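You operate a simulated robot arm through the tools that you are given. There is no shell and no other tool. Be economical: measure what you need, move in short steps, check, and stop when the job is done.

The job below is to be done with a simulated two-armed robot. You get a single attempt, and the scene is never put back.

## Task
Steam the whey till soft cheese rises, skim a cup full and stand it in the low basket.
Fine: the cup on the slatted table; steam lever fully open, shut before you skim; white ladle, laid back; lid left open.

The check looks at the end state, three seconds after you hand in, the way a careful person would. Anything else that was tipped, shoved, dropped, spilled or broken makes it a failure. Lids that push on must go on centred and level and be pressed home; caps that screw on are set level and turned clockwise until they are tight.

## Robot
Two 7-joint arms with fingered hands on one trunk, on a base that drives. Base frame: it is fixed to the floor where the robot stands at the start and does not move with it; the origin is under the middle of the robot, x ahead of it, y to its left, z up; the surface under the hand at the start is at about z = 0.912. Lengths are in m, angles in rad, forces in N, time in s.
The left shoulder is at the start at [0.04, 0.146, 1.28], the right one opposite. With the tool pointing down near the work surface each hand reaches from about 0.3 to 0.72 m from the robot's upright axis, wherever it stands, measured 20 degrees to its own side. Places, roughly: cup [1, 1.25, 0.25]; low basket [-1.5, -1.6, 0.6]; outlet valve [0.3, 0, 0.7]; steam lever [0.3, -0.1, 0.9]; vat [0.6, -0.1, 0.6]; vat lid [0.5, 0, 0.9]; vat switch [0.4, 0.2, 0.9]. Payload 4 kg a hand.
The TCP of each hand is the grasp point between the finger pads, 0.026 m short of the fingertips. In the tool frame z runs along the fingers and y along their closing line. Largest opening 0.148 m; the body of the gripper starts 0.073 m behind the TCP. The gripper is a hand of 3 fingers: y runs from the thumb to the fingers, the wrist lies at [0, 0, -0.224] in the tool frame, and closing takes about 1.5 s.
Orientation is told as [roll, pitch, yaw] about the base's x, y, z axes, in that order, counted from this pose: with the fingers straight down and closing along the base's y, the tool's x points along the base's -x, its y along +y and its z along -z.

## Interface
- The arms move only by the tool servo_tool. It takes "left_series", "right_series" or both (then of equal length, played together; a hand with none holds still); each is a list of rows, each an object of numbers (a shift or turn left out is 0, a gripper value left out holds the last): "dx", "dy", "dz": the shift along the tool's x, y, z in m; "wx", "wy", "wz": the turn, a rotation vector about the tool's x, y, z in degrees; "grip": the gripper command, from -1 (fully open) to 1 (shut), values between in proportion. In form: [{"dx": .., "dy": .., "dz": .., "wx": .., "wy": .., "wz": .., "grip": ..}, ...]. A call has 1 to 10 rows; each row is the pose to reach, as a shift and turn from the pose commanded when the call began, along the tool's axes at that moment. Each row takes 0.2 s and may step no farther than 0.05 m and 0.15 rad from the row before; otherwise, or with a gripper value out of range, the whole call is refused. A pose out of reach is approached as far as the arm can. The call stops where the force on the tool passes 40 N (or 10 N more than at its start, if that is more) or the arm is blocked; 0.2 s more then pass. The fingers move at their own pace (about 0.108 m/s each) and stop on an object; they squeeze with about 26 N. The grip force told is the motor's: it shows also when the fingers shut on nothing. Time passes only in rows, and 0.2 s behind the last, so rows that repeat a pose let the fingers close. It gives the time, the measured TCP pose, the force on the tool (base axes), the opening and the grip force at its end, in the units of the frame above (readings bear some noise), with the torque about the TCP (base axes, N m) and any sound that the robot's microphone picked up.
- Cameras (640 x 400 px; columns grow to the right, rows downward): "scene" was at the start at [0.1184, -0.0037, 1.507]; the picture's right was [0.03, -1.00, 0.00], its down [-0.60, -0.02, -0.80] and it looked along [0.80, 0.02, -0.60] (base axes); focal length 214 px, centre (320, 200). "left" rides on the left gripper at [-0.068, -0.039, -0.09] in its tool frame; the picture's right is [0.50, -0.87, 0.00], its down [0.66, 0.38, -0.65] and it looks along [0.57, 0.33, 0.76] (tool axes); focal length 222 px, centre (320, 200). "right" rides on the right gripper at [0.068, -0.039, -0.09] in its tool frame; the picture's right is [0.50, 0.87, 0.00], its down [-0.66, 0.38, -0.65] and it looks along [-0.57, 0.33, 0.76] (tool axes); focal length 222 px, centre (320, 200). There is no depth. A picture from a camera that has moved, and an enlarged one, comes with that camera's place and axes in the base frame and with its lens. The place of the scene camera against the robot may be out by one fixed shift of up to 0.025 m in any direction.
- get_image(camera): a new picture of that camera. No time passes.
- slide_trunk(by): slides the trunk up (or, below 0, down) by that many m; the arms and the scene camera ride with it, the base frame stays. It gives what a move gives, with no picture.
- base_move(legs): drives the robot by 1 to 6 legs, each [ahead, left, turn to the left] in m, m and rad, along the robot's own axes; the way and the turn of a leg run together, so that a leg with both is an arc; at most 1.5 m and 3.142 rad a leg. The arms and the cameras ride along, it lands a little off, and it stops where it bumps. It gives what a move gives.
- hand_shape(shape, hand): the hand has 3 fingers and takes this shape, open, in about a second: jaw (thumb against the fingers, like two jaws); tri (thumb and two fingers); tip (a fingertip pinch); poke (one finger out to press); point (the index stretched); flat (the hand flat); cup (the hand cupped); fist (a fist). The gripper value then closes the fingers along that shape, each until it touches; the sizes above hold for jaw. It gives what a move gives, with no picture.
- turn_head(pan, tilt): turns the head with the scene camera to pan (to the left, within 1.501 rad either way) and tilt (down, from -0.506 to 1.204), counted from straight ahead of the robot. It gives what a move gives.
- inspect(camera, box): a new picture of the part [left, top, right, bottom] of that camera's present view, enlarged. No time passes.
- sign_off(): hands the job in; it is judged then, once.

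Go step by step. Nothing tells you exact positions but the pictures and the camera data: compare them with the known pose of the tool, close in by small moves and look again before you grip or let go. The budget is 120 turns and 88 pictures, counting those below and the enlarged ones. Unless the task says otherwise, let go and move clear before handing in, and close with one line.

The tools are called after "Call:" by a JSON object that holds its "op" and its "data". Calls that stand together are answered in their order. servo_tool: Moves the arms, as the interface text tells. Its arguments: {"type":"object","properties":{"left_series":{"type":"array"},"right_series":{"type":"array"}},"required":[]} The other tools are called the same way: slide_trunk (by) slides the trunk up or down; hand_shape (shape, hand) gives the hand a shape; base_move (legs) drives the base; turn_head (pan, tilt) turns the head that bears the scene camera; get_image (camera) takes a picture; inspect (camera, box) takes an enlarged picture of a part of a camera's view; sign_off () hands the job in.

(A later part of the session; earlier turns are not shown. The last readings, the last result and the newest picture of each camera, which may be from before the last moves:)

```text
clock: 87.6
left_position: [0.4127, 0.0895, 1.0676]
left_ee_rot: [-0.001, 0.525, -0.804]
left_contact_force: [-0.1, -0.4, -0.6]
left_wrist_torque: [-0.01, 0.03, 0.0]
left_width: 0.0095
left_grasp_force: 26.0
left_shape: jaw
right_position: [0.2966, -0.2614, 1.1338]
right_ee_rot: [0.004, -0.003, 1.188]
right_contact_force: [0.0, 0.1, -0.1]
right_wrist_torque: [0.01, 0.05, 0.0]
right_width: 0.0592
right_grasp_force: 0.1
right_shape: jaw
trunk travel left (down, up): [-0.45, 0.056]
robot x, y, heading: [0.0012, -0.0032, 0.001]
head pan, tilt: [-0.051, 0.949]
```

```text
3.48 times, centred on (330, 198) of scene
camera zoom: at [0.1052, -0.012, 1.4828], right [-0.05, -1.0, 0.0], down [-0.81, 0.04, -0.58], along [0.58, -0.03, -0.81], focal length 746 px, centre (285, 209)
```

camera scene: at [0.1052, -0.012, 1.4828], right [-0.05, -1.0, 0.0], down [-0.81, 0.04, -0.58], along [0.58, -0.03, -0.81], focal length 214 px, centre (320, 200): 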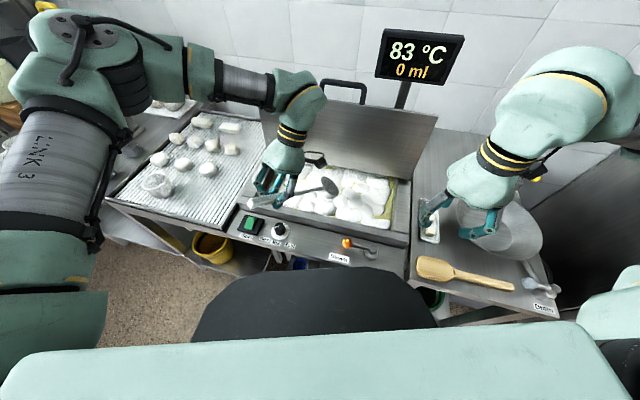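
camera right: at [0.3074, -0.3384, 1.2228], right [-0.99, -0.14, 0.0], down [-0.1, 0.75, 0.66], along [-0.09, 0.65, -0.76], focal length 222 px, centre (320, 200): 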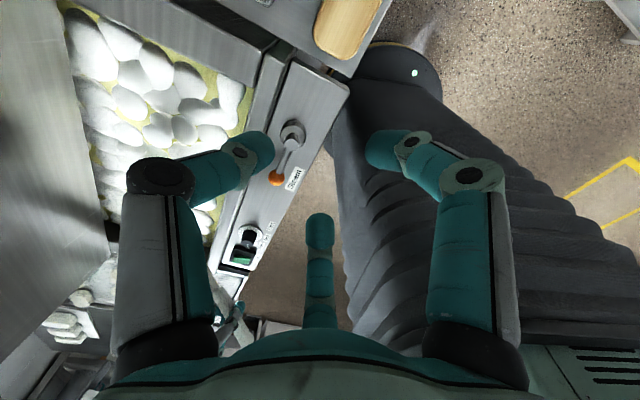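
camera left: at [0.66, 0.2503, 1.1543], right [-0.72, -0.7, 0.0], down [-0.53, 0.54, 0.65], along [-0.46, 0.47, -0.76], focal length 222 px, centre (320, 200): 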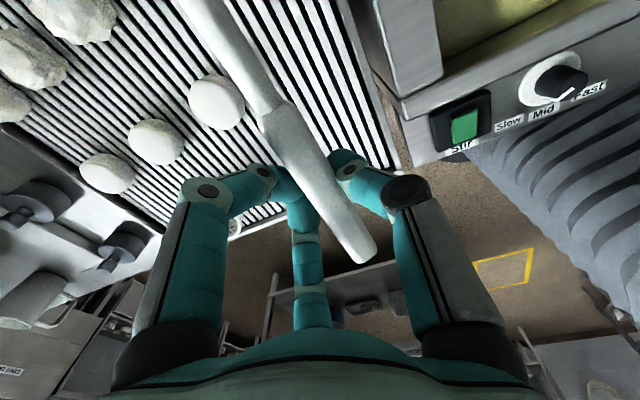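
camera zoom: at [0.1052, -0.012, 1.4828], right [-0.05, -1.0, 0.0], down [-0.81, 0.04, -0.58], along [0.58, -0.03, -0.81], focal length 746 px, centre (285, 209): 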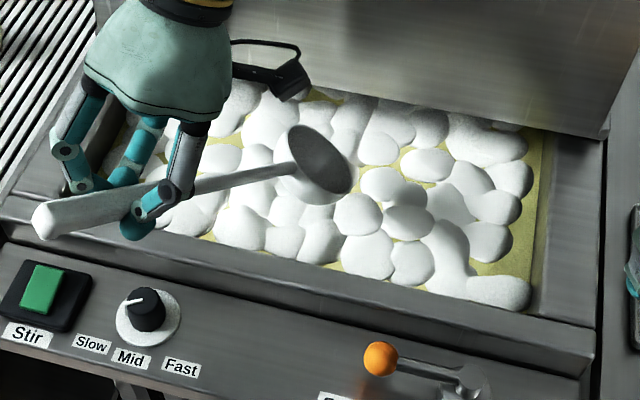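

The open bowl is poised over the curd. I lower it 6 cm and look.

Call:
{"op": "servo_tool", "data": {"left_series": [{"dx": -0.01, "dz": 0.0173}, {"dx": -0.02, "dz": 0.0346}, {"dx": -0.03, "dz": 0.052}]}}

Call:
{"op": "inspect", "data": {"camera": "scene", "box": [240, 140, 420, 255]}}

```text
clock: 88.4
left_position: [0.4117, 0.0907, 1.0065]
left_ee_rot: [-0.001, 0.521, -0.799]
left_contact_force: [-0.8, -0.1, -0.5]
left_wrist_torque: [0.03, 0.02, 0.02]
left_width: 0.0094
left_grasp_force: 25.9
left_shape: jaw
right_position: [0.2948, -0.2595, 1.135]
right_ee_rot: [0.0, 0.0, 1.185]
right_contact_force: [-0.3, 0.0, -0.4]
right_wrist_torque: [0.01, 0.02, -0.02]
right_width: 0.0591
right_grasp_force: 0.1
right_shape: jaw
trunk travel left (down, up): [-0.45, 0.056]
robot x, y, heading: [-0.0014, -0.0032, -0.002]
head pan, tilt: [-0.051, 0.949]
```

```text
3.48 times, centred on (330, 198) of scene
camera zoom: at [0.1044, -0.01, 1.4828], right [-0.05, -1.0, 0.0], down [-0.81, 0.04, -0.58], along [0.58, -0.03, -0.81], focal length 746 px, centre (285, 209)
```

zoom: 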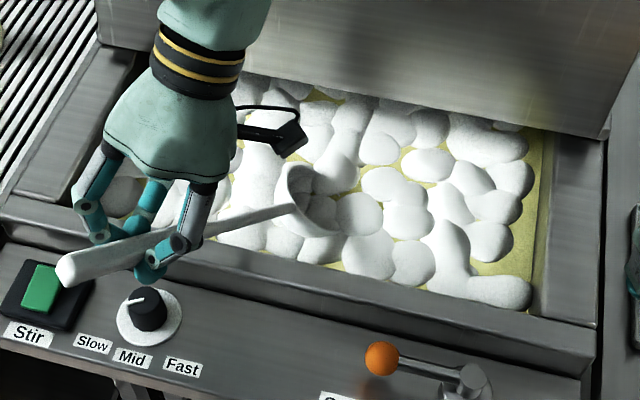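

The bowl is half in the curd. I push it forward and under, then level it, which lifts the bowl full.

Call:
{"op": "servo_tool", "data": {"left_series": [{"dx": -0.012, "dz": 0.004}, {"dx": -0.024, "dz": 0.006}, {"dx": -0.036, "dz": 0.0075}, {"dx": -0.036, "dz": 0.0075, "wy": -5}, {"dx": -0.036, "dz": 0.0075, "wy": -10}, {"dx": -0.034, "dz": 0.005, "wy": -15}, {"dx": -0.032, "dz": 0.0, "wy": -20}, {"dx": -0.027, "dz": -0.01, "wy": -25}, {"dx": -0.022, "dz": -0.02, "wy": -30}, {"dx": -0.012, "dz": -0.037, "wy": -31}]}}

Call:
{"op": "get_image", "data": {"camera": "scene"}}

Call:
{"op": "inspect", "data": {"camera": "scene", "box": [240, 130, 420, 245]}}

```text
clock: 90.6
left_position: [0.4303, 0.0704, 1.0323]
left_ee_rot: [-0.003, -0.021, -0.801]
left_contact_force: [-0.5, 0.5, -1.0]
left_wrist_torque: [0.05, 0.05, -0.01]
left_width: 0.0092
left_grasp_force: 26.1
left_shape: jaw
right_position: [0.2958, -0.2614, 1.1345]
right_ee_rot: [0.001, -0.003, 1.187]
right_contact_force: [-0.3, -0.4, -0.2]
right_wrist_torque: [0.0, 0.01, -0.01]
right_width: 0.0591
right_grasp_force: 0.1
right_shape: jaw
trunk travel left (down, up): [-0.45, 0.056]
robot x, y, heading: [-0.0046, 0.0021, -0.001]
head pan, tilt: [-0.051, 0.949]
```

```text
32 pictures are left
camera scene: at [0.1039, -0.0102, 1.4829], right [-0.05, -1.0, 0.0], down [-0.81, 0.04, -0.58], along [0.58, -0.03, -0.81], focal length 214 px, centre (320, 200)
```

scene: 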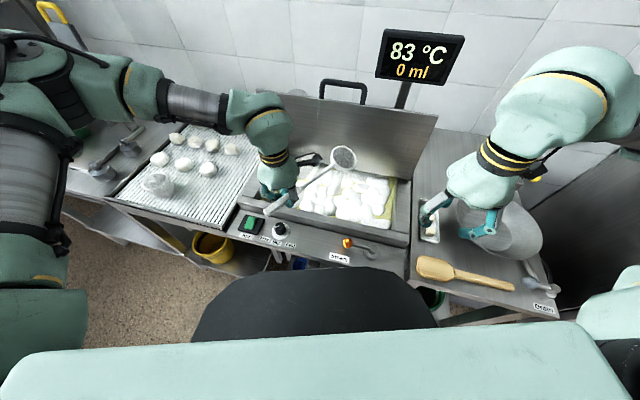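

```text
3.48 times, centred on (330, 188) of scene
camera zoom: at [0.1039, -0.0102, 1.4829], right [-0.05, -1.0, 0.0], down [-0.81, 0.04, -0.58], along [0.58, -0.03, -0.81], focal length 746 px, centre (285, 244)
```

zoom: 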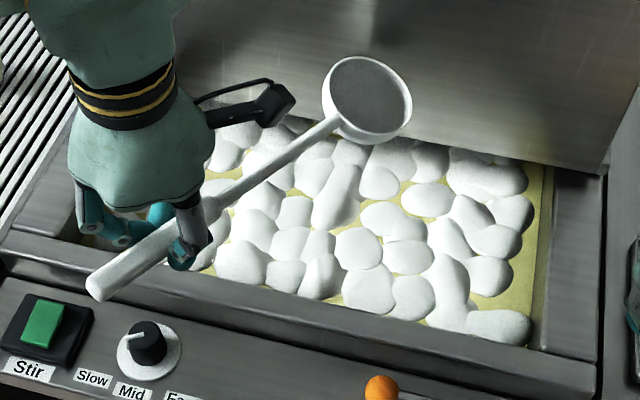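

The bowl came up empty, since its back lip stayed above the surface. I go again deeper, with the whole mouth under, dwell, and lift it while levelling.

Call:
{"op": "servo_tool", "data": {"left_series": [{"dx": 0.017, "wy": 8}, {"dx": 0.0335, "wy": 16}, {"dx": 0.0335, "dz": 0.01, "wy": 24}, {"dx": 0.0335, "dz": 0.02, "wy": 32}, {"dx": 0.0335, "dz": 0.045, "wy": 33}, {"dx": 0.0335, "dz": 0.07, "wy": 33}, {"dx": 0.025, "dz": 0.075, "wy": 33}, {"dx": 0.015, "dz": 0.075, "wy": 33}, {"dx": 0.01, "dz": 0.075, "wy": 33}]}}

Call:
{"op": "inspect", "data": {"camera": "scene", "box": [240, 130, 420, 245]}}

```text
clock: 92.6
left_position: [0.4234, 0.0761, 0.9573]
left_ee_rot: [-0.002, 0.56, -0.801]
left_contact_force: [1.2, 0.2, 0.7]
left_wrist_torque: [-0.01, -0.04, 0.03]
left_width: 0.0093
left_grasp_force: 26.4
left_shape: jaw
right_position: [0.2957, -0.2604, 1.1344]
right_ee_rot: [0.0, -0.002, 1.187]
right_contact_force: [1.0, 0.2, 0.8]
right_wrist_torque: [0.02, -0.03, -0.02]
right_width: 0.0591
right_grasp_force: 0.1
right_shape: jaw
trunk travel left (down, up): [-0.45, 0.056]
robot x, y, heading: [0.0009, 0.0044, 0.002]
head pan, tilt: [-0.051, 0.949]
```

```text
3.48 times, centred on (330, 188) of scene
camera zoom: at [0.1044, -0.0102, 1.4828], right [-0.05, -1.0, 0.0], down [-0.81, 0.04, -0.58], along [0.58, -0.03, -0.81], focal length 746 px, centre (285, 244)
```

zoom: 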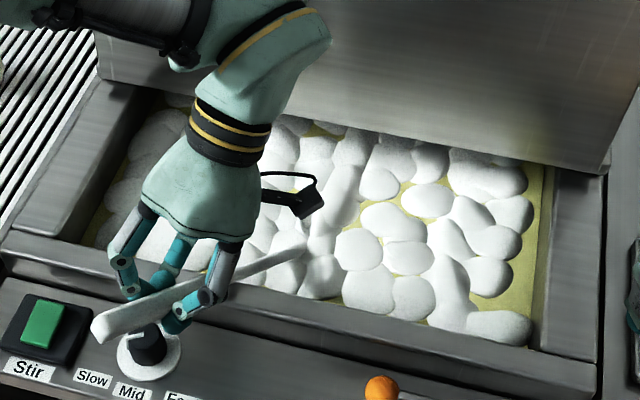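

The whole bowl is under the curd. I level it and lift slowly.

Call:
{"op": "servo_tool", "data": {"left_series": [{"wy": -4}, {"wy": -9, "dx": 0.001, "dz": -0.002}, {"wy": -14, "dx": 0.003, "dz": -0.004}, {"wy": -19, "dx": 0.005, "dz": -0.008}, {"wy": -24, "dx": 0.01, "dz": -0.017}, {"wy": -29, "dx": 0.019, "dz": -0.03}, {"wy": -32, "dx": 0.029, "dz": -0.047}, {"wy": -32, "dx": 0.04, "dz": -0.064}, {"wy": -32, "dx": 0.05, "dz": -0.08}]}}

Call:
{"op": "inspect", "data": {"camera": "scene", "box": [240, 110, 420, 225]}}

```text
clock: 94.6
left_position: [0.4244, 0.0759, 1.0521]
left_ee_rot: [-0.002, -0.002, -0.801]
left_contact_force: [-0.5, 0.2, -0.4]
left_wrist_torque: [0.06, 0.04, -0.03]
left_width: 0.0088
left_grasp_force: 26.2
left_shape: jaw
right_position: [0.2952, -0.2607, 1.1334]
right_ee_rot: [-0.001, -0.002, 1.189]
right_contact_force: [0.6, 0.6, 0.7]
right_wrist_torque: [-0.01, -0.02, -0.01]
right_width: 0.0592
right_grasp_force: 0.0
right_shape: jaw
trunk travel left (down, up): [-0.45, 0.056]
robot x, y, heading: [-0.0033, 0.0012, -0.001]
head pan, tilt: [-0.051, 0.949]
```

```text
3.48 times, centred on (330, 168) of scene
camera zoom: at [0.1039, -0.0103, 1.4829], right [-0.05, -1.0, 0.0], down [-0.81, 0.04, -0.58], along [0.58, -0.03, -0.81], focal length 746 px, centre (285, 313)
```

zoom: 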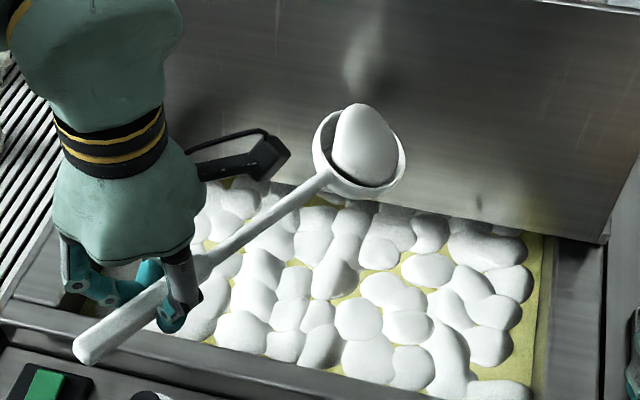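

A full lump of soft cheese is in the bowl. I carry it level, clear of the lid, over towards the cup and turn the bowl to point left.

Call:
{"op": "servo_tool", "data": {"left_series": [{"dx": 0.025, "dy": 0.015, "dz": -0.01}, {"dx": 0.05, "dy": 0.03, "dz": -0.02}, {"dx": 0.075, "dy": 0.048, "dz": -0.03}, {"dx": 0.1, "dy": 0.064, "dz": -0.04}, {"dx": 0.125, "dy": 0.08, "dz": -0.05}, {"dx": 0.15, "dy": 0.095, "dz": -0.06}, {"dx": 0.171, "dy": 0.11, "dz": -0.06}]}}

Call:
{"op": "servo_tool", "data": {"left_series": [{"wz": -8}, {"wz": -16}, {"dx": -0.004, "dy": 0.006, "wz": -24}, {"dx": -0.008, "dy": 0.012, "wz": -32}, {"dx": -0.012, "dy": 0.018, "wz": -40}, {"dx": -0.016, "dy": 0.024, "wz": -48}, {"dx": -0.02, "dy": 0.03, "wz": -56}, {"dx": -0.025, "dy": 0.037, "wz": -64}, {"dx": -0.03, "dy": 0.044, "wz": -72}, {"dx": -0.0346, "dy": 0.05, "wz": -80}]}}

Call:
{"op": "turn_head", "data": {"pan": 0.6, "tilt": 0.8}}

Call:
{"op": "get_image", "data": {"camera": "scene"}}

Call:
{"op": "get_image", "data": {"camera": "left"}}

```text
clock: 96.2
left_position: [0.3834, 0.2756, 1.1135]
left_ee_rot: [-0.001, 0.0, -0.801]
left_contact_force: [-0.3, 0.8, -1.1]
left_wrist_torque: [0.03, 0.05, -0.02]
left_width: 0.0088
left_grasp_force: 26.0
left_shape: jaw
right_position: [0.2964, -0.2598, 1.1353]
right_ee_rot: [-0.001, -0.002, 1.186]
right_contact_force: [-0.2, 0.5, 0.0]
right_wrist_torque: [0.01, -0.02, -0.02]
right_width: 0.0589
right_grasp_force: 0.0
right_shape: jaw
trunk travel left (down, up): [-0.45, 0.056]
robot x, y, heading: [-0.0031, 0.0016, -0.004]
head pan, tilt: [-0.051, 0.949]
```

```text
clock: 98.4
left_position: [0.4452, 0.2863, 1.1115]
left_ee_rot: [-0.003, 0.002, 0.599]
left_contact_force: [1.0, 0.8, -0.9]
left_wrist_torque: [-0.06, 0.08, 0.06]
left_width: 0.0088
left_grasp_force: 25.8
left_shape: jaw
right_position: [0.2954, -0.2597, 1.1338]
right_ee_rot: [0.002, 0.0, 1.187]
right_contact_force: [0.5, 0.0, 0.5]
right_wrist_torque: [-0.03, -0.04, -0.04]
right_width: 0.0591
right_grasp_force: 0.0
right_shape: jaw
trunk travel left (down, up): [-0.45, 0.056]
robot x, y, heading: [0.0029, -0.0027, -0.002]
head pan, tilt: [-0.051, 0.949]
```

```text
clock: 99.4
left_position: [0.4444, 0.2845, 1.1097]
left_ee_rot: [0.0, 0.001, 0.595]
left_contact_force: [-0.3, 0.2, -0.1]
left_wrist_torque: [-0.03, 0.07, 0.0]
left_width: 0.0085
left_grasp_force: 25.5
left_shape: jaw
right_position: [0.2954, -0.259, 1.1338]
right_ee_rot: [-0.001, 0.002, 1.187]
right_contact_force: [-0.3, 0.2, -0.9]
right_wrist_torque: [-0.02, 0.02, 0.03]
right_width: 0.0591
right_grasp_force: 0.2
right_shape: jaw
trunk travel left (down, up): [-0.45, 0.056]
robot x, y, heading: [0.001, 0.005, 0.005]
head pan, tilt: [0.6, 0.799]
```

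```text
28 pictures are left
camera scene: at [0.0983, 0.0391, 1.4944], right [0.56, -0.83, 0.0], down [-0.59, -0.4, -0.7], along [0.58, 0.39, -0.72], focal length 214 px, centre (320, 200)
```

scene: 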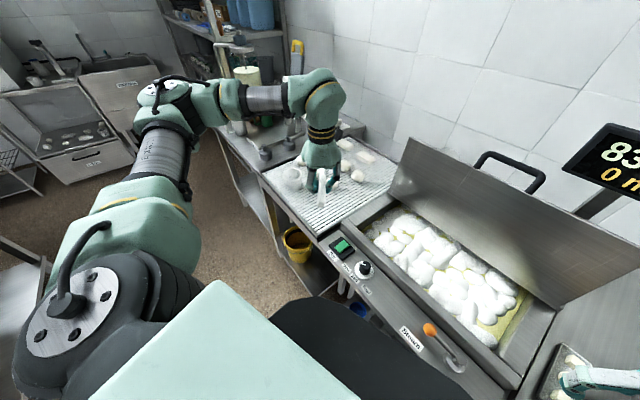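

```text
27 pictures are left
camera left: at [0.5218, 0.2929, 1.2006], right [0.07, -1.0, 0.0], down [-0.75, -0.05, 0.65], along [-0.65, -0.05, -0.76], focal length 222 px, centre (320, 200)
```

left: 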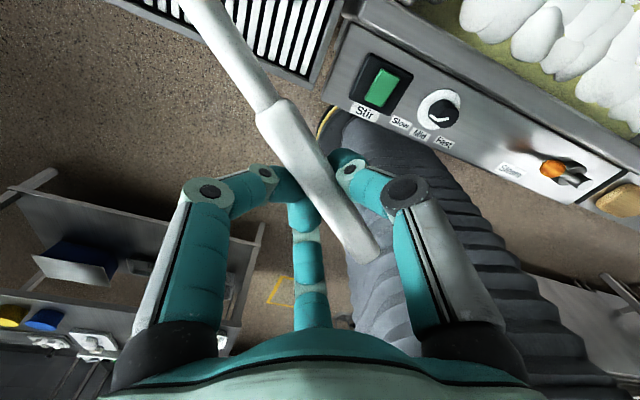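

Call:
{"op": "inspect", "data": {"camera": "scene", "box": [250, 130, 400, 225]}}

```text
4.21 times, centred on (325, 178) of scene
camera zoom: at [0.0983, 0.0391, 1.4944], right [0.56, -0.83, 0.0], down [-0.59, -0.4, -0.7], along [0.58, 0.39, -0.72], focal length 903 px, centre (299, 295)
```

zoom: 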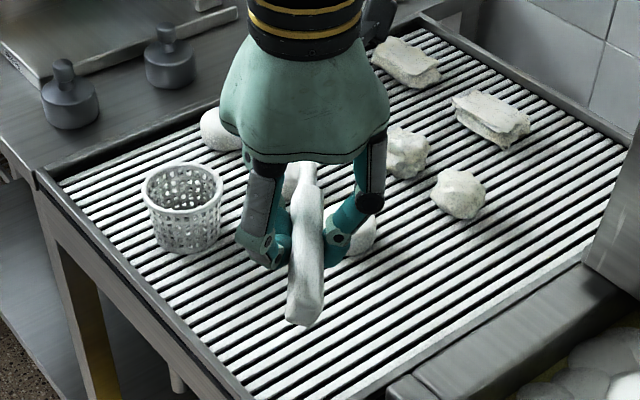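

The cup stands near (0.601, 0.514) with its rim near z 0.94. I bring the bowl over it and check.

Call:
{"op": "servo_tool", "data": {"left_series": [{"dx": -0.01, "dy": 0.002, "dz": 0.01, "wz": -5}, {"dx": -0.02, "dy": 0.005, "dz": 0.02, "wz": -10}, {"dx": -0.03, "dy": 0.008, "dz": 0.03, "wz": -15}, {"dx": -0.04, "dy": 0.01, "dz": 0.04, "wz": -20}, {"dx": -0.04, "dy": 0.01, "dz": 0.05, "wz": -20}]}}

Call:
{"op": "inspect", "data": {"camera": "scene", "box": [250, 130, 400, 225]}}

```text
clock: 100.6
left_position: [0.4722, 0.3173, 1.0615]
left_ee_rot: [0.001, 0.0, 0.946]
left_contact_force: [0.6, 0.3, -1.0]
left_wrist_torque: [-0.06, 0.01, -0.01]
left_width: 0.009
left_grasp_force: 26.3
left_shape: jaw
right_position: [0.2959, -0.2601, 1.1355]
right_ee_rot: [-0.001, -0.002, 1.187]
right_contact_force: [0.6, -0.8, -0.6]
right_wrist_torque: [-0.02, 0.03, -0.01]
right_width: 0.0591
right_grasp_force: 0.1
right_shape: jaw
trunk travel left (down, up): [-0.45, 0.056]
robot x, y, heading: [0.0023, -0.0011, -0.002]
head pan, tilt: [0.6, 0.799]
```

```text
4.21 times, centred on (325, 178) of scene
camera zoom: at [0.0983, 0.0393, 1.4944], right [0.56, -0.83, 0.0], down [-0.59, -0.41, -0.7], along [0.57, 0.39, -0.72], focal length 903 px, centre (299, 295)
```

zoom: 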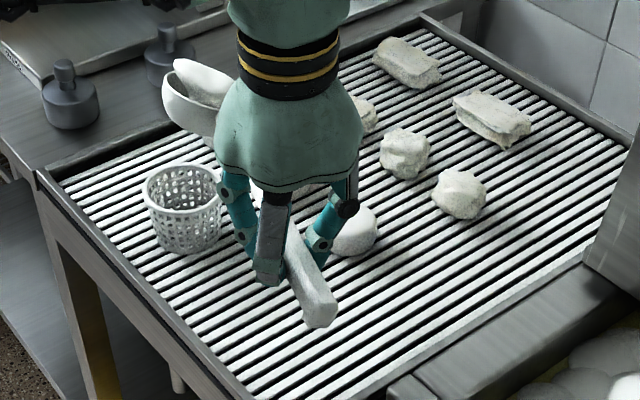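

The bowl's mouth sits slightly right of the cup, as the ladle is held with a small skew. I correct, lower, and start rolling the bowl towards the cup.

Call:
{"op": "servo_tool", "data": {"left_series": [{"dx": -0.004, "dy": 0.009, "dz": 0.02}, {"dx": -0.008, "dy": 0.018, "dz": 0.04}, {"dx": -0.008, "dy": 0.018, "dz": 0.045}, {"dx": -0.008, "dy": 0.018, "dz": 0.045, "wx": 8}, {"dx": -0.008, "dy": 0.018, "dz": 0.045, "wx": 16}, {"dx": -0.008, "dy": 0.018, "dz": 0.045, "wx": 24}, {"dx": -0.008, "dy": 0.018, "dz": 0.045, "wx": 32}]}}

Call:
{"op": "inspect", "data": {"camera": "scene", "box": [250, 130, 400, 225]}}

```text
clock: 102.2
left_position: [0.4618, 0.333, 1.0171]
left_ee_rot: [-0.563, 0.003, 0.944]
left_contact_force: [0.4, -0.7, -0.6]
left_wrist_torque: [-0.05, 0.1, 0.02]
left_width: 0.0092
left_grasp_force: 26.5
left_shape: jaw
right_position: [0.2946, -0.2585, 1.1352]
right_ee_rot: [-0.001, -0.001, 1.186]
right_contact_force: [0.1, 0.6, -0.2]
right_wrist_torque: [0.01, -0.01, 0.01]
right_width: 0.0592
right_grasp_force: 0.0
right_shape: jaw
trunk travel left (down, up): [-0.45, 0.056]
robot x, y, heading: [0.0024, 0.0024, 0.003]
head pan, tilt: [0.6, 0.799]
```

```text
4.21 times, centred on (325, 178) of scene
camera zoom: at [0.0969, 0.0401, 1.4944], right [0.56, -0.83, 0.0], down [-0.59, -0.41, -0.7], along [0.58, 0.39, -0.72], focal length 903 px, centre (299, 295)
```

zoom: 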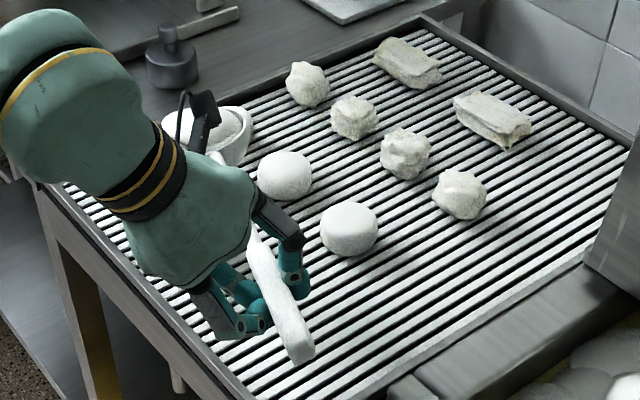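

The bowl is slightly short of the cup's centre. I advance a centimetre and roll on to about 85°.

Call:
{"op": "servo_tool", "data": {"left_series": [{"dx": -0.01, "dy": 0.005, "dz": -0.003}, {"dx": -0.01, "dy": 0.005, "dz": -0.003, "wx": 8}, {"dx": -0.01, "dy": 0.005, "dz": -0.003, "wx": 16}, {"dx": -0.01, "dy": 0.005, "dz": -0.003, "wx": 24}, {"dx": -0.01, "dy": 0.005, "dz": -0.003, "wx": 32}, {"dx": -0.01, "dy": 0.005, "dz": -0.003, "wx": 40}, {"dx": -0.01, "dy": 0.005, "dz": -0.003, "wx": 48}, {"dx": -0.01, "dy": 0.005, "dz": -0.003, "wx": 54}, {"dx": -0.01, "dy": 0.005, "dz": -0.003, "wx": 54}]}}

Call:
{"op": "get_image", "data": {"camera": "left"}}

Call:
{"op": "inspect", "data": {"camera": "scene", "box": [250, 130, 400, 225]}}

```text
clock: 104.2
left_position: [0.4636, 0.3443, 1.0154]
left_ee_rot: [-1.501, 0.005, 0.946]
left_contact_force: [0.3, 0.1, -0.6]
left_wrist_torque: [-0.02, 0.04, 0.01]
left_width: 0.0088
left_grasp_force: 26.1
left_shape: jaw
left hand out of reach, approached as far as the arm can: row 6
right_position: [0.2967, -0.2616, 1.135]
right_ee_rot: [0.001, -0.001, 1.186]
right_contact_force: [0.5, -0.2, 0.1]
right_wrist_torque: [0.0, 0.0, -0.01]
right_width: 0.0591
right_grasp_force: 0.0
right_shape: jaw
trunk travel left (down, up): [-0.45, 0.056]
robot x, y, heading: [0.0006, 0.0045, 0.0]
head pan, tilt: [0.6, 0.799]
```

```text
23 pictures are left
camera left: at [0.4322, 0.4517, 1.0599], right [-0.24, -0.44, 0.87], down [-0.93, -0.13, -0.33], along [0.26, -0.89, -0.38], focal length 222 px, centre (320, 200)
```

left: 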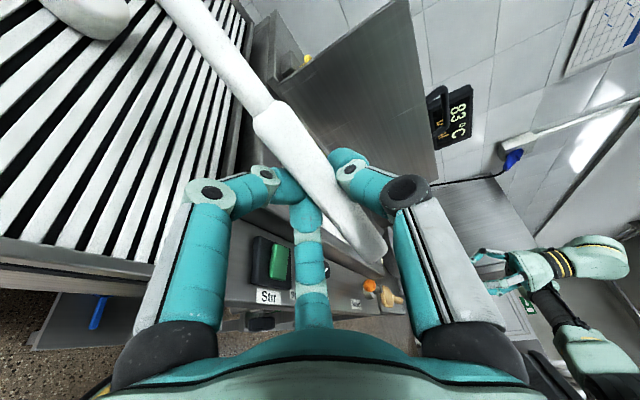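

```text
4.21 times, centred on (325, 178) of scene
camera zoom: at [0.0993, 0.039, 1.4943], right [0.57, -0.82, 0.0], down [-0.59, -0.41, -0.7], along [0.57, 0.39, -0.72], focal length 903 px, centre (299, 295)
```

zoom: 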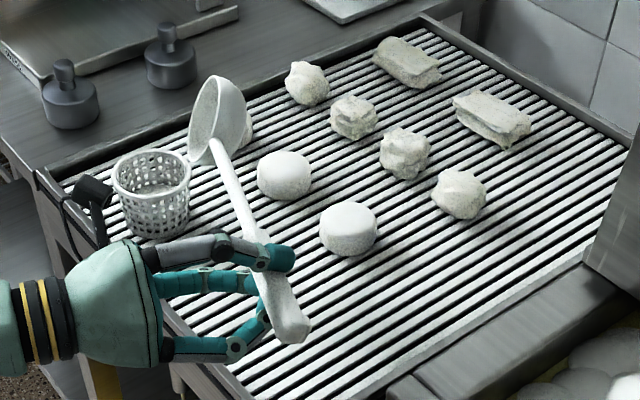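

The bowl has emptied, and the cup has shifted a few centimetres but still stands. I look closely at whether the lump is in it.

Call:
{"op": "inspect", "data": {"camera": "scene", "box": [262, 140, 326, 180]}}

```text
10.00 times, centred on (294, 160) of scene
camera zoom: at [0.0993, 0.039, 1.4943], right [0.57, -0.82, 0.0], down [-0.59, -0.41, -0.7], along [0.57, 0.39, -0.72], focal length 2145 px, centre (580, 600)
```

zoom: 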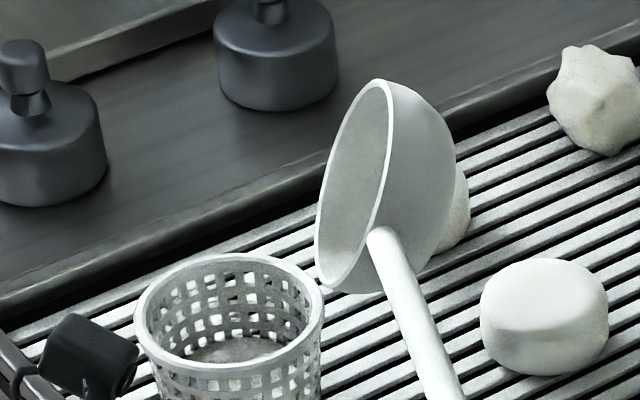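

The cup now shows a partial fill (about a third), so more scoops are needed; the bowl lip nudged the cup, so next time I pour higher. I raise the ladle, level it, and go back to the vat.

Call:
{"op": "servo_tool", "data": {"left_series": [{"dy": -0.03}, {"dy": -0.06}, {"dy": -0.06, "wx": -8}, {"dy": -0.06, "wx": -16}, {"dy": -0.06, "wx": -24}, {"dy": -0.06, "wx": -32}, {"dy": -0.06, "wx": -40}, {"dy": -0.06, "wx": -48}, {"dy": -0.06, "wx": -56}, {"dy": -0.06, "wx": -64}]}}

Call:
{"op": "servo_tool", "data": {"left_series": [{"wx": -8}, {"wx": -16}, {"wx": -22}]}}

Call:
{"op": "servo_tool", "data": {"left_series": [{"dx": 0.01, "dy": 0.002, "wz": 8}, {"dx": 0.02, "dy": 0.005, "wz": 16}, {"dx": 0.03, "dy": 0.008, "wz": 24}, {"dx": 0.04, "dy": 0.01, "wz": 32}, {"dx": 0.05, "dy": 0.013, "wz": 40}, {"dx": 0.06, "dy": 0.015, "wz": 48}, {"dx": 0.07, "dy": 0.018, "wz": 56}, {"dx": 0.08, "dy": 0.02, "wz": 64}, {"dx": 0.09, "dy": 0.023, "wz": 72}, {"dx": 0.102, "dy": 0.025, "wz": 80}]}}

Call:
{"op": "servo_tool", "data": {"left_series": [{"dx": -0.016, "dy": -0.026, "wz": 3}, {"dx": -0.033, "dy": -0.052, "wz": 7}, {"dx": -0.05, "dy": -0.078, "wz": 10}, {"dx": -0.066, "dy": -0.104, "wz": 14}, {"dx": -0.083, "dy": -0.13, "wz": 17}, {"dx": -0.1, "dy": -0.155, "dz": 0.01, "wz": 20}]}}

Call:
{"op": "get_image", "data": {"camera": "scene"}}

```text
clock: 106.4
left_position: [0.4688, 0.3424, 1.0751]
left_ee_rot: [-0.38, 0.002, 0.946]
left_contact_force: [0.6, 0.1, -1.3]
left_wrist_torque: [-0.01, 0.07, 0.01]
left_width: 0.0089
left_grasp_force: 26.4
left_shape: jaw
right_position: [0.2964, -0.2607, 1.1343]
right_ee_rot: [0.0, 0.0, 1.186]
right_contact_force: [-0.3, 1.0, 0.0]
right_wrist_torque: [0.0, 0.01, -0.01]
right_width: 0.0594
right_grasp_force: 0.0
right_shape: jaw
trunk travel left (down, up): [-0.45, 0.056]
robot x, y, heading: [0.0005, 0.0014, -0.002]
head pan, tilt: [0.6, 0.799]
```

```text
clock: 107.2
left_position: [0.4667, 0.3439, 1.0768]
left_ee_rot: [0.002, 0.001, 0.947]
left_contact_force: [-0.3, 0.4, -1.5]
left_wrist_torque: [-0.08, 0.03, 0.01]
left_width: 0.0087
left_grasp_force: 26.5
left_shape: jaw
right_position: [0.2974, -0.2594, 1.1348]
right_ee_rot: [0.0, -0.001, 1.187]
right_contact_force: [0.1, 0.5, -0.1]
right_wrist_torque: [0.02, 0.0, -0.01]
right_width: 0.0587
right_grasp_force: 0.1
right_shape: jaw
trunk travel left (down, up): [-0.45, 0.056]
robot x, y, heading: [0.0009, -0.0005, -0.001]
head pan, tilt: [0.6, 0.799]
```

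```text
clock: 109.4
left_position: [0.3855, 0.2752, 1.0763]
left_ee_rot: [0.0, -0.001, -0.454]
left_contact_force: [-0.9, 0.0, -2.3]
left_wrist_torque: [0.02, 0.1, -0.01]
left_width: 0.009
left_grasp_force: 26.0
left_shape: jaw
right_position: [0.296, -0.26, 1.1342]
right_ee_rot: [-0.001, -0.003, 1.186]
right_contact_force: [-0.1, 0.6, -0.4]
right_wrist_torque: [0.02, -0.02, 0.02]
right_width: 0.0591
right_grasp_force: 0.0
right_shape: jaw
trunk travel left (down, up): [-0.45, 0.056]
robot x, y, heading: [0.0026, 0.0011, -0.004]
head pan, tilt: [0.6, 0.799]
```

```text
clock: 110.8
left_position: [0.3992, 0.137, 1.0818]
left_ee_rot: [-0.002, -0.004, -0.803]
left_contact_force: [-0.7, 0.6, -0.2]
left_wrist_torque: [0.05, 0.06, 0.0]
left_width: 0.0086
left_grasp_force: 26.3
left_shape: jaw
left hand out of reach, approached as far as the arm can: row 5, 6
right_position: [0.2949, -0.2603, 1.1356]
right_ee_rot: [0.0, -0.003, 1.185]
right_contact_force: [-0.7, 0.0, 0.0]
right_wrist_torque: [0.0, 0.02, -0.02]
right_width: 0.0591
right_grasp_force: 0.1
right_shape: jaw
trunk travel left (down, up): [-0.45, 0.056]
robot x, y, heading: [0.0031, -0.0008, 0.002]
head pan, tilt: [0.6, 0.799]
```

```text
20 pictures are left
camera scene: at [0.0974, 0.0394, 1.4944], right [0.57, -0.83, 0.0], down [-0.59, -0.41, -0.7], along [0.58, 0.39, -0.72], focal length 214 px, centre (320, 200)
```

scene: 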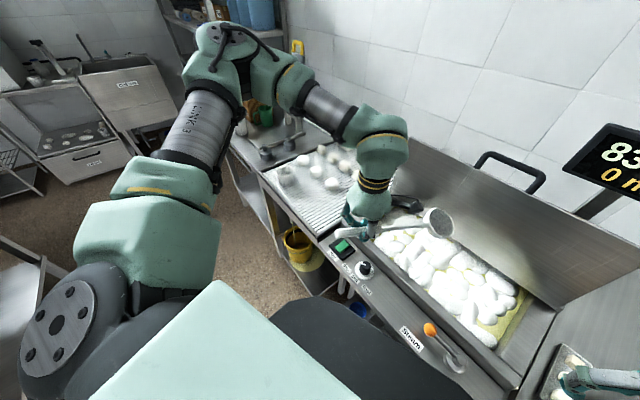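

The arm stopped a little short with another elbow pose, but it is over the vat. I do the second scoop with the same dip and read the pose before lifting.

Call:
{"op": "servo_tool", "data": {"left_series": [{"wy": 8, "dz": 0.005}, {"wy": 16, "dz": 0.02}, {"wy": 24, "dz": 0.035}, {"wy": 32, "dz": 0.055}, {"wy": 33, "dz": 0.085}, {"wy": 33, "dz": 0.108}, {"dx": -0.01, "wy": 33, "dz": 0.108}, {"dx": -0.02, "wy": 33, "dz": 0.108}, {"dx": -0.02, "wy": 33, "dz": 0.108}]}}

```text
clock: 112.8
left_position: [0.3479, 0.2573, 1.0674]
left_ee_rot: [0.0, 0.573, -0.801]
left_contact_force: [0.2, 0.0, 0.9]
left_wrist_torque: [-0.16, -0.15, 0.03]
left_width: 0.0087
left_grasp_force: 26.1
left_shape: jaw
left hand out of reach, approached as far as the arm can: row 1, 2, 3, 4, 5, 6, 7, 8, 9
right_position: [0.2954, -0.2603, 1.1341]
right_ee_rot: [0.0, -0.002, 1.187]
right_contact_force: [0.0, -0.1, -0.6]
right_wrist_torque: [-0.04, 0.0, -0.01]
right_width: 0.0591
right_grasp_force: 0.1
right_shape: jaw
trunk travel left (down, up): [-0.45, 0.056]
robot x, y, heading: [-0.0001, 0.0041, -0.002]
head pan, tilt: [0.6, 0.799]
```

The arm is in an awkward joint pose and could not follow. I level the ladle, rise and draw back to the left to recover a better pose.

Call:
{"op": "servo_tool", "data": {"left_series": [{"dx": 0.027, "dy": 0.013, "dz": -0.012, "wy": -3}, {"dx": 0.054, "dy": 0.026, "dz": -0.023, "wy": -7}, {"dx": 0.081, "dy": 0.039, "dz": -0.031, "wy": -11}, {"dx": 0.108, "dy": 0.052, "dz": -0.039, "wy": -15}, {"dx": 0.135, "dy": 0.065, "dz": -0.047, "wy": -19}, {"dx": 0.162, "dy": 0.078, "dz": -0.054, "wy": -23}, {"dx": 0.189, "dy": 0.091, "dz": -0.06, "wy": -27}, {"dx": 0.216, "dy": 0.104, "dz": -0.065, "wy": -31}, {"dx": 0.242, "dy": 0.117, "dz": -0.069, "wy": -33}]}}

Call:
{"op": "get_image", "data": {"camera": "scene"}}

```text
clock: 114.8
left_position: [0.3134, 0.463, 1.2573]
left_ee_rot: [-0.002, -0.004, -0.803]
left_contact_force: [0.1, -0.1, -0.7]
left_wrist_torque: [0.05, 0.08, -0.01]
left_width: 0.0088
left_grasp_force: 26.6
left_shape: jaw
right_position: [0.2958, -0.2593, 1.135]
right_ee_rot: [0.0, 0.001, 1.189]
right_contact_force: [-0.3, 0.1, 0.6]
right_wrist_torque: [-0.02, 0.06, 0.01]
right_width: 0.0592
right_grasp_force: 0.1
right_shape: jaw
trunk travel left (down, up): [-0.45, 0.056]
robot x, y, heading: [-0.0033, -0.0008, -0.0]
head pan, tilt: [0.6, 0.799]
```

```text
19 pictures are left
camera scene: at [0.0974, 0.0398, 1.4944], right [0.56, -0.83, 0.0], down [-0.59, -0.41, -0.7], along [0.58, 0.39, -0.72], focal length 214 px, centre (320, 200)
```

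scene: 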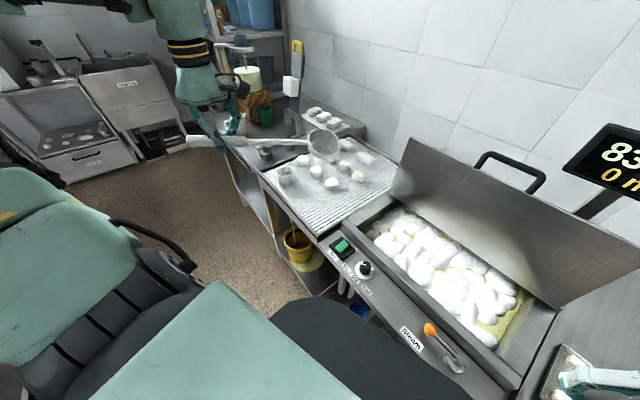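

The commanded pose follows the real one again. I pass through the starting hand pose high up to reset the elbow, then go to the vat at yaw −46°.

Call:
{"op": "servo_tool", "data": {"left_series": [{"dx": -0.026, "dy": -0.012, "dz": -0.01, "wz": -5}, {"dx": -0.052, "dy": -0.024, "dz": -0.02, "wz": -10}, {"dx": -0.078, "dy": -0.036, "dz": -0.03, "wz": -15}, {"dx": -0.105, "dy": -0.05, "dz": -0.04, "wz": -20}, {"dx": -0.131, "dy": -0.062, "dz": -0.05, "wz": -25}, {"dx": -0.157, "dy": -0.074, "dz": -0.06, "wz": -30}, {"dx": -0.183, "dy": -0.086, "dz": -0.06, "wz": -35}, {"dx": -0.21, "dy": -0.099, "dz": -0.06, "wz": -40}]}}

Call:
{"op": "servo_tool", "data": {"left_series": [{"dx": -0.001, "dy": -0.012, "dz": 0.025, "wz": 5}, {"dx": -0.002, "dy": -0.025, "dz": 0.05, "wz": 10}, {"dx": -0.003, "dy": -0.04, "dz": 0.075, "wz": 15}, {"dx": -0.004, "dy": -0.055, "dz": 0.1, "wz": 20}, {"dx": -0.006, "dy": -0.07, "dz": 0.125, "wz": 25}, {"dx": -0.008, "dy": -0.085, "dz": 0.15, "wz": 30}, {"dx": -0.01, "dy": -0.1, "dz": 0.17, "wz": 35}, {"dx": -0.012, "dy": -0.115, "dz": 0.19, "wz": 40}]}}

Call:
{"op": "servo_tool", "data": {"left_series": [{"wy": 8, "dz": 0.01}, {"wy": 16, "dz": 0.03}, {"wy": 24, "dz": 0.05}]}}

```text
clock: 116.6
left_position: [0.3897, 0.2421, 1.3171]
left_ee_rot: [-0.002, 0.002, -0.101]
left_contact_force: [0.1, -0.3, -0.7]
left_wrist_torque: [-0.03, 0.08, -0.01]
left_width: 0.009
left_grasp_force: 26.1
left_shape: jaw
right_position: [0.2973, -0.2609, 1.1336]
right_ee_rot: [0.001, 0.0, 1.186]
right_contact_force: [-0.3, -1.1, -0.2]
right_wrist_torque: [-0.02, 0.0, -0.05]
right_width: 0.0591
right_grasp_force: 0.1
right_shape: jaw
trunk travel left (down, up): [-0.45, 0.056]
robot x, y, heading: [-0.0012, 0.0004, -0.002]
head pan, tilt: [0.6, 0.799]
```

```text
clock: 118.4
left_position: [0.3904, 0.1271, 1.1254]
left_ee_rot: [-0.001, -0.001, -0.801]
left_contact_force: [-0.1, -0.4, -1.0]
left_wrist_torque: [0.05, 0.11, -0.03]
left_width: 0.0087
left_grasp_force: 26.3
left_shape: jaw
right_position: [0.296, -0.26, 1.1353]
right_ee_rot: [0.004, 0.0, 1.187]
right_contact_force: [-0.5, -0.2, 0.4]
right_wrist_torque: [0.03, -0.01, -0.02]
right_width: 0.0591
right_grasp_force: 0.1
right_shape: jaw
trunk travel left (down, up): [-0.45, 0.056]
robot x, y, heading: [0.0007, 0.0011, -0.003]
head pan, tilt: [0.6, 0.799]
```

```text
clock: 119.2
left_position: [0.3598, 0.2084, 1.1054]
left_ee_rot: [-0.004, 0.417, -0.802]
left_contact_force: [0.1, -0.6, -2.2]
left_wrist_torque: [0.03, 0.03, -0.03]
left_width: 0.0088
left_grasp_force: 26.1
left_shape: jaw
left hand out of reach, approached as far as the arm can: row 1, 2, 3
right_position: [0.2935, -0.2602, 1.1348]
right_ee_rot: [0.0, 0.0, 1.187]
right_contact_force: [-0.3, 0.1, -0.2]
right_wrist_torque: [0.02, 0.02, -0.01]
right_width: 0.0591
right_grasp_force: 0.0
right_shape: jaw
trunk travel left (down, up): [-0.45, 0.056]
robot x, y, heading: [-0.0009, 0.0015, 0.0]
head pan, tilt: [0.6, 0.799]
```

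Tilting the bowl down is what this joint pose cannot do here. I try with the bowl pointing straight ahead (yaw −16°), where the wrist is less twisted.

Call:
{"op": "servo_tool", "data": {"left_series": [{"wy": -8}, {"wy": -16}, {"wy": -24}]}}

Call:
{"op": "servo_tool", "data": {"left_series": [{"dx": -0.018, "dy": -0.01, "wz": -8}, {"dx": -0.035, "dy": -0.02, "wz": -16}, {"dx": -0.053, "dy": -0.03, "wz": -24}, {"dx": -0.07, "dy": -0.04, "wz": -30}]}}

Call:
{"op": "servo_tool", "data": {"left_series": [{"wy": 8}, {"wy": 16}, {"wy": 24, "dz": 0.01}, {"wy": 32, "dz": 0.02}]}}

```text
clock: 120.0
left_position: [0.3611, 0.2069, 1.1051]
left_ee_rot: [-0.001, -0.004, -0.801]
left_contact_force: [-0.4, -0.3, -1.5]
left_wrist_torque: [0.02, 0.06, 0.04]
left_width: 0.0086
left_grasp_force: 25.8
left_shape: jaw
right_position: [0.2949, -0.2589, 1.1354]
right_ee_rot: [0.0, -0.001, 1.187]
right_contact_force: [-0.2, -0.4, 0.1]
right_wrist_torque: [-0.03, -0.02, -0.02]
right_width: 0.059
right_grasp_force: 0.1
right_shape: jaw
trunk travel left (down, up): [-0.45, 0.056]
robot x, y, heading: [-0.0003, 0.0024, -0.001]
head pan, tilt: [0.6, 0.799]
```

```text
clock: 121.0
left_position: [0.3824, 0.1293, 1.1035]
left_ee_rot: [0.0, 0.001, -0.274]
left_contact_force: [-0.4, 0.3, -0.4]
left_wrist_torque: [-0.01, 0.1, 0.02]
left_width: 0.0087
left_grasp_force: 25.9
left_shape: jaw
right_position: [0.2965, -0.2591, 1.1347]
right_ee_rot: [0.002, 0.0, 1.186]
right_contact_force: [-0.3, 0.2, -0.4]
right_wrist_torque: [0.01, 0.0, 0.0]
right_width: 0.059
right_grasp_force: 0.0
right_shape: jaw
trunk travel left (down, up): [-0.45, 0.056]
robot x, y, heading: [0.0032, 0.0013, 0.0]
head pan, tilt: [0.6, 0.799]
```

```text
clock: 122.0
left_position: [0.3453, 0.1937, 1.1108]
left_ee_rot: [-0.006, 0.561, -0.278]
left_contact_force: [-0.4, 0.3, -0.7]
left_wrist_torque: [0.0, 0.04, 0.02]
left_width: 0.0088
left_grasp_force: 26.0
left_shape: jaw
left hand out of reach, approached as far as the arm can: row 1, 2, 3, 4
right_position: [0.2962, -0.2605, 1.1336]
right_ee_rot: [-0.001, 0.0, 1.187]
right_contact_force: [-0.4, -0.1, 0.1]
right_wrist_torque: [-0.01, 0.01, -0.04]
right_width: 0.0589
right_grasp_force: 0.0
right_shape: jaw
trunk travel left (down, up): [-0.45, 0.056]
robot x, y, heading: [-0.0033, -0.002, 0.0]
head pan, tilt: [0.6, 0.799]
```

This joint pose cannot reach far enough to the right, so I level the ladle and slide the base 13 cm to the right, which puts the vat more in front of the left arm.

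Call:
{"op": "servo_tool", "data": {"left_series": [{"wy": -8, "dz": -0.01}, {"wy": -16, "dz": -0.02}, {"wy": -24, "dz": -0.03}, {"wy": -32, "dz": -0.04}]}}

Call:
{"op": "base_move", "data": {"legs": [[0, -0.13, 0]]}}

Call:
{"op": "get_image", "data": {"camera": "scene"}}

```text
clock: 123.0
left_position: [0.3647, 0.1865, 1.1456]
left_ee_rot: [-0.001, -0.002, -0.277]
left_contact_force: [-0.6, -0.7, -0.4]
left_wrist_torque: [0.0, 0.07, 0.02]
left_width: 0.0088
left_grasp_force: 26.1
left_shape: jaw
right_position: [0.2933, -0.2595, 1.1344]
right_ee_rot: [-0.002, -0.001, 1.187]
right_contact_force: [0.0, -1.0, 0.0]
right_wrist_torque: [0.01, -0.06, 0.01]
right_width: 0.0592
right_grasp_force: 0.0
right_shape: jaw
trunk travel left (down, up): [-0.45, 0.056]
robot x, y, heading: [0.0012, -0.0031, -0.001]
head pan, tilt: [0.6, 0.799]
```

```text
clock: 124.5
left_position: [0.3606, 0.0601, 1.1449]
left_ee_rot: [0.001, 0.003, -0.269]
left_contact_force: [-0.2, -0.3, -0.5]
left_wrist_torque: [0.01, 0.07, 0.0]
left_width: 0.009
left_grasp_force: 26.0
left_shape: jaw
right_position: [0.2924, -0.3878, 1.1333]
right_ee_rot: [0.001, -0.004, 1.193]
right_contact_force: [-0.2, -0.5, 1.1]
right_wrist_torque: [0.02, 0.04, -0.03]
right_width: 0.0592
right_grasp_force: 0.1
right_shape: jaw
trunk travel left (down, up): [-0.45, 0.056]
robot x, y, heading: [-0.0011, -0.1289, 0.01]
head pan, tilt: [0.6, 0.799]
stopped in leg 1: the robot was blocked; the commanded pose is now the measured one
```

```text
18 pictures are left
camera scene: at [0.0934, -0.0912, 1.4945], right [0.57, -0.82, 0.0], down [-0.59, -0.41, -0.7], along [0.57, 0.4, -0.72], focal length 214 px, centre (320, 200)
```

scene: 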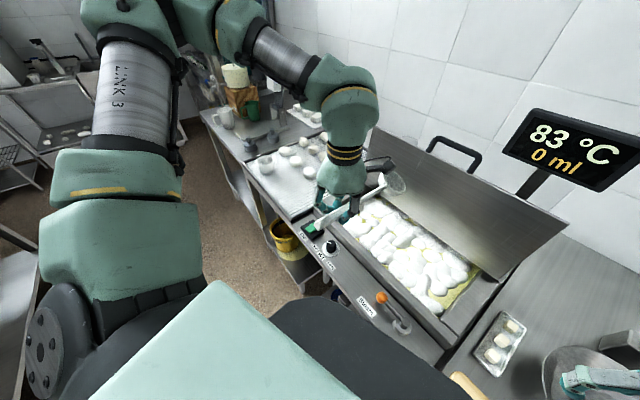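

The base slid about 13 cm before touching something. I turn the bowl back to yaw −46° over the vat and test the tilt here.

Call:
{"op": "servo_tool", "data": {"left_series": [{"dx": -0.007, "dy": 0.012, "dz": 0.01, "wz": 8}, {"dx": -0.014, "dy": 0.024, "dz": 0.02, "wz": 16}, {"dx": -0.02, "dy": 0.036, "dz": 0.035, "wz": 24}, {"dx": -0.027, "dy": 0.049, "dz": 0.045, "wz": 31}]}}

Call:
{"op": "servo_tool", "data": {"left_series": [{"wy": 8}, {"wy": 16}, {"wy": 24}, {"wy": 32}]}}

```text
clock: 125.5
left_position: [0.4017, 0.1023, 1.0987]
left_ee_rot: [-0.002, 0.0, -0.815]
left_contact_force: [-0.2, 0.1, 0.3]
left_wrist_torque: [0.05, 0.06, 0.07]
left_width: 0.0089
left_grasp_force: 26.0
left_shape: jaw
right_position: [0.2934, -0.3839, 1.1343]
right_ee_rot: [-0.001, 0.001, 1.194]
right_contact_force: [0.2, -0.4, -0.3]
right_wrist_torque: [-0.04, 0.01, -0.01]
right_width: 0.0589
right_grasp_force: 0.0
right_shape: jaw
trunk travel left (down, up): [-0.45, 0.056]
robot x, y, heading: [-0.0058, -0.1281, 0.003]
head pan, tilt: [0.6, 0.799]
```

```text
clock: 126.5
left_position: [0.385, 0.1294, 1.1092]
left_ee_rot: [-0.001, 0.556, -0.813]
left_contact_force: [0.0, -0.1, -0.4]
left_wrist_torque: [0.04, 0.03, -0.05]
left_width: 0.0086
left_grasp_force: 26.0
left_shape: jaw
left hand out of reach, approached as far as the arm can: row 4
right_position: [0.2909, -0.3857, 1.1345]
right_ee_rot: [0.0, -0.001, 1.194]
right_contact_force: [0.6, -0.2, 0.0]
right_wrist_torque: [-0.01, -0.03, 0.01]
right_width: 0.0591
right_grasp_force: 0.0
right_shape: jaw
trunk travel left (down, up): [-0.45, 0.056]
robot x, y, heading: [-0.0041, -0.1275, 0.002]
head pan, tilt: [0.6, 0.799]
```

It reaches the tilt now but a little short. I try forward first and then down.

Call:
{"op": "servo_tool", "data": {"left_series": [{"dx": -0.021, "dz": -0.013}, {"dx": -0.044, "dz": -0.028}, {"dx": -0.06, "dz": -0.003}, {"dx": -0.076, "dz": 0.022}]}}

```text
clock: 127.5
left_position: [0.3861, 0.1424, 1.0848]
left_ee_rot: [-0.004, 0.556, -0.815]
left_contact_force: [1.0, 0.0, -0.4]
left_wrist_torque: [0.02, 0.0, 0.0]
left_width: 0.0089
left_grasp_force: 25.2
left_shape: jaw
left hand out of reach, approached as far as the arm can: row 1, 2, 3, 4
right_position: [0.2925, -0.3858, 1.1344]
right_ee_rot: [0.001, 0.0, 1.194]
right_contact_force: [0.4, -0.8, 0.8]
right_wrist_torque: [0.0, 0.02, -0.03]
right_width: 0.0592
right_grasp_force: 0.0
right_shape: jaw
trunk travel left (down, up): [-0.45, 0.056]
robot x, y, heading: [-0.01, -0.1287, 0.001]
head pan, tilt: [0.6, 0.799]
```

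The limit holds in this joint pose. I raise and level the ladle, back off slightly and turn the base to the right, so the vat lies more to the left arm's side.

Call:
{"op": "servo_tool", "data": {"left_series": [{"dx": 0.015, "dz": -0.02, "wy": -8}, {"dx": 0.035, "dz": -0.05, "wy": -16}, {"dx": 0.055, "dz": -0.085, "wy": -24}, {"dx": 0.075, "dz": -0.12, "wy": -32}, {"dx": 0.095, "dz": -0.15, "wy": -32}]}}

Call:
{"op": "base_move", "data": {"legs": [[-0.08, 0, 0], [0, 0, -0.6]]}}

Call:
{"op": "turn_head", "data": {"pan": 0.9, "tilt": 0.8}}

Call:
{"op": "get_image", "data": {"camera": "scene"}}

```text
clock: 128.7
left_position: [0.3897, 0.1387, 1.2612]
left_ee_rot: [-0.002, -0.002, -0.81]
left_contact_force: [0.5, -0.1, -0.9]
left_wrist_torque: [0.1, 0.04, 0.03]
left_width: 0.0087
left_grasp_force: 26.0
left_shape: jaw
right_position: [0.2929, -0.3857, 1.1345]
right_ee_rot: [0.0, -0.002, 1.193]
right_contact_force: [0.4, -0.4, 0.1]
right_wrist_torque: [0.03, -0.01, -0.03]
right_width: 0.0589
right_grasp_force: 0.0
right_shape: jaw
trunk travel left (down, up): [-0.45, 0.056]
robot x, y, heading: [-0.0071, -0.1263, 0.007]
head pan, tilt: [0.6, 0.799]
```

```text
clock: 131.4
left_position: [0.3913, -0.1305, 1.2607]
left_ee_rot: [-0.002, -0.001, -1.414]
left_contact_force: [-0.2, -0.4, -1.4]
left_wrist_torque: [0.08, 0.04, 0.0]
left_width: 0.009
left_grasp_force: 26.2
left_shape: jaw
right_position: [0.0129, -0.5099, 1.1337]
right_ee_rot: [-0.001, -0.001, 0.591]
right_contact_force: [-0.1, -0.8, 0.5]
right_wrist_torque: [0.02, -0.01, 0.01]
right_width: 0.0592
right_grasp_force: 0.0
right_shape: jaw
trunk travel left (down, up): [-0.45, 0.056]
robot x, y, heading: [-0.0859, -0.1291, -0.595]
head pan, tilt: [0.6, 0.799]
```

```text
clock: 132.2
left_position: [0.391, -0.1301, 1.2605]
left_ee_rot: [-0.002, 0.0, -1.416]
left_contact_force: [0.3, 0.0, -1.2]
left_wrist_torque: [0.1, 0.01, -0.02]
left_width: 0.0088
left_grasp_force: 26.1
left_shape: jaw
right_position: [0.0127, -0.5088, 1.1346]
right_ee_rot: [0.001, -0.002, 0.59]
right_contact_force: [-0.6, -0.4, 0.2]
right_wrist_torque: [0.01, -0.03, -0.03]
right_width: 0.0593
right_grasp_force: 0.0
right_shape: jaw
trunk travel left (down, up): [-0.45, 0.056]
robot x, y, heading: [-0.0852, -0.1285, -0.595]
head pan, tilt: [0.901, 0.799]
```

```text
17 pictures are left
camera scene: at [0.0201, -0.1222, 1.4944], right [0.3, -0.95, 0.0], down [-0.68, -0.21, -0.7], along [0.67, 0.21, -0.72], focal length 214 px, centre (320, 200)
```

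scene: 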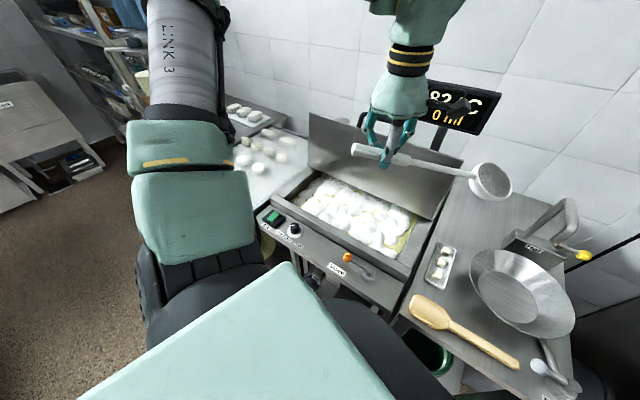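

With the base turned, the vat is now to the left arm's side. I bring the ladle back over the vat at yaw −46° and test the tilt.

Call:
{"op": "servo_tool", "data": {"left_series": [{"dx": 0.028, "dy": 0.005, "dz": 0.0, "wz": -5}, {"dx": 0.056, "dy": 0.01, "dz": 0.01, "wz": -10}, {"dx": 0.084, "dy": 0.016, "dz": 0.03, "wz": -14}, {"dx": 0.112, "dy": 0.022, "dz": 0.05, "wz": -18}, {"dx": 0.14, "dy": 0.028, "dz": 0.07, "wz": -22}, {"dx": 0.168, "dy": 0.034, "dz": 0.09, "wz": -26}, {"dx": 0.197, "dy": 0.04, "dz": 0.115, "wz": -31}, {"dx": 0.226, "dy": 0.045, "dz": 0.14, "wz": -35}]}}

Call:
{"op": "servo_tool", "data": {"left_series": [{"wy": 8}, {"wy": 16}, {"wy": 24}, {"wy": 32}]}}

```text
clock: 134.0
left_position: [0.4006, 0.1008, 1.1208]
left_ee_rot: [-0.003, 0.001, -0.803]
left_contact_force: [-1.1, -0.5, -0.2]
left_wrist_torque: [0.06, 0.06, 0.0]
left_width: 0.0087
left_grasp_force: 26.1
left_shape: jaw
right_position: [0.0132, -0.5082, 1.1358]
right_ee_rot: [-0.003, 0.0, 0.59]
right_contact_force: [1.4, 0.5, 0.2]
right_wrist_torque: [-0.02, 0.03, 0.01]
right_width: 0.0593
right_grasp_force: 0.1
right_shape: jaw
trunk travel left (down, up): [-0.45, 0.056]
robot x, y, heading: [-0.0831, -0.1283, -0.595]
head pan, tilt: [0.901, 0.799]
```

```text
clock: 135.0
left_position: [0.4014, 0.097, 1.1194]
left_ee_rot: [-0.002, 0.561, -0.805]
left_contact_force: [-0.6, 0.0, -1.6]
left_wrist_torque: [0.04, 0.06, -0.02]
left_width: 0.0088
left_grasp_force: 25.9
left_shape: jaw
right_position: [0.0144, -0.5107, 1.1339]
right_ee_rot: [0.001, 0.001, 0.589]
right_contact_force: [-0.3, -0.7, -1.0]
right_wrist_torque: [0.0, 0.05, 0.01]
right_width: 0.0591
right_grasp_force: 0.0
right_shape: jaw
trunk travel left (down, up): [-0.45, 0.056]
robot x, y, heading: [-0.0846, -0.1265, -0.595]
head pan, tilt: [0.901, 0.799]
```

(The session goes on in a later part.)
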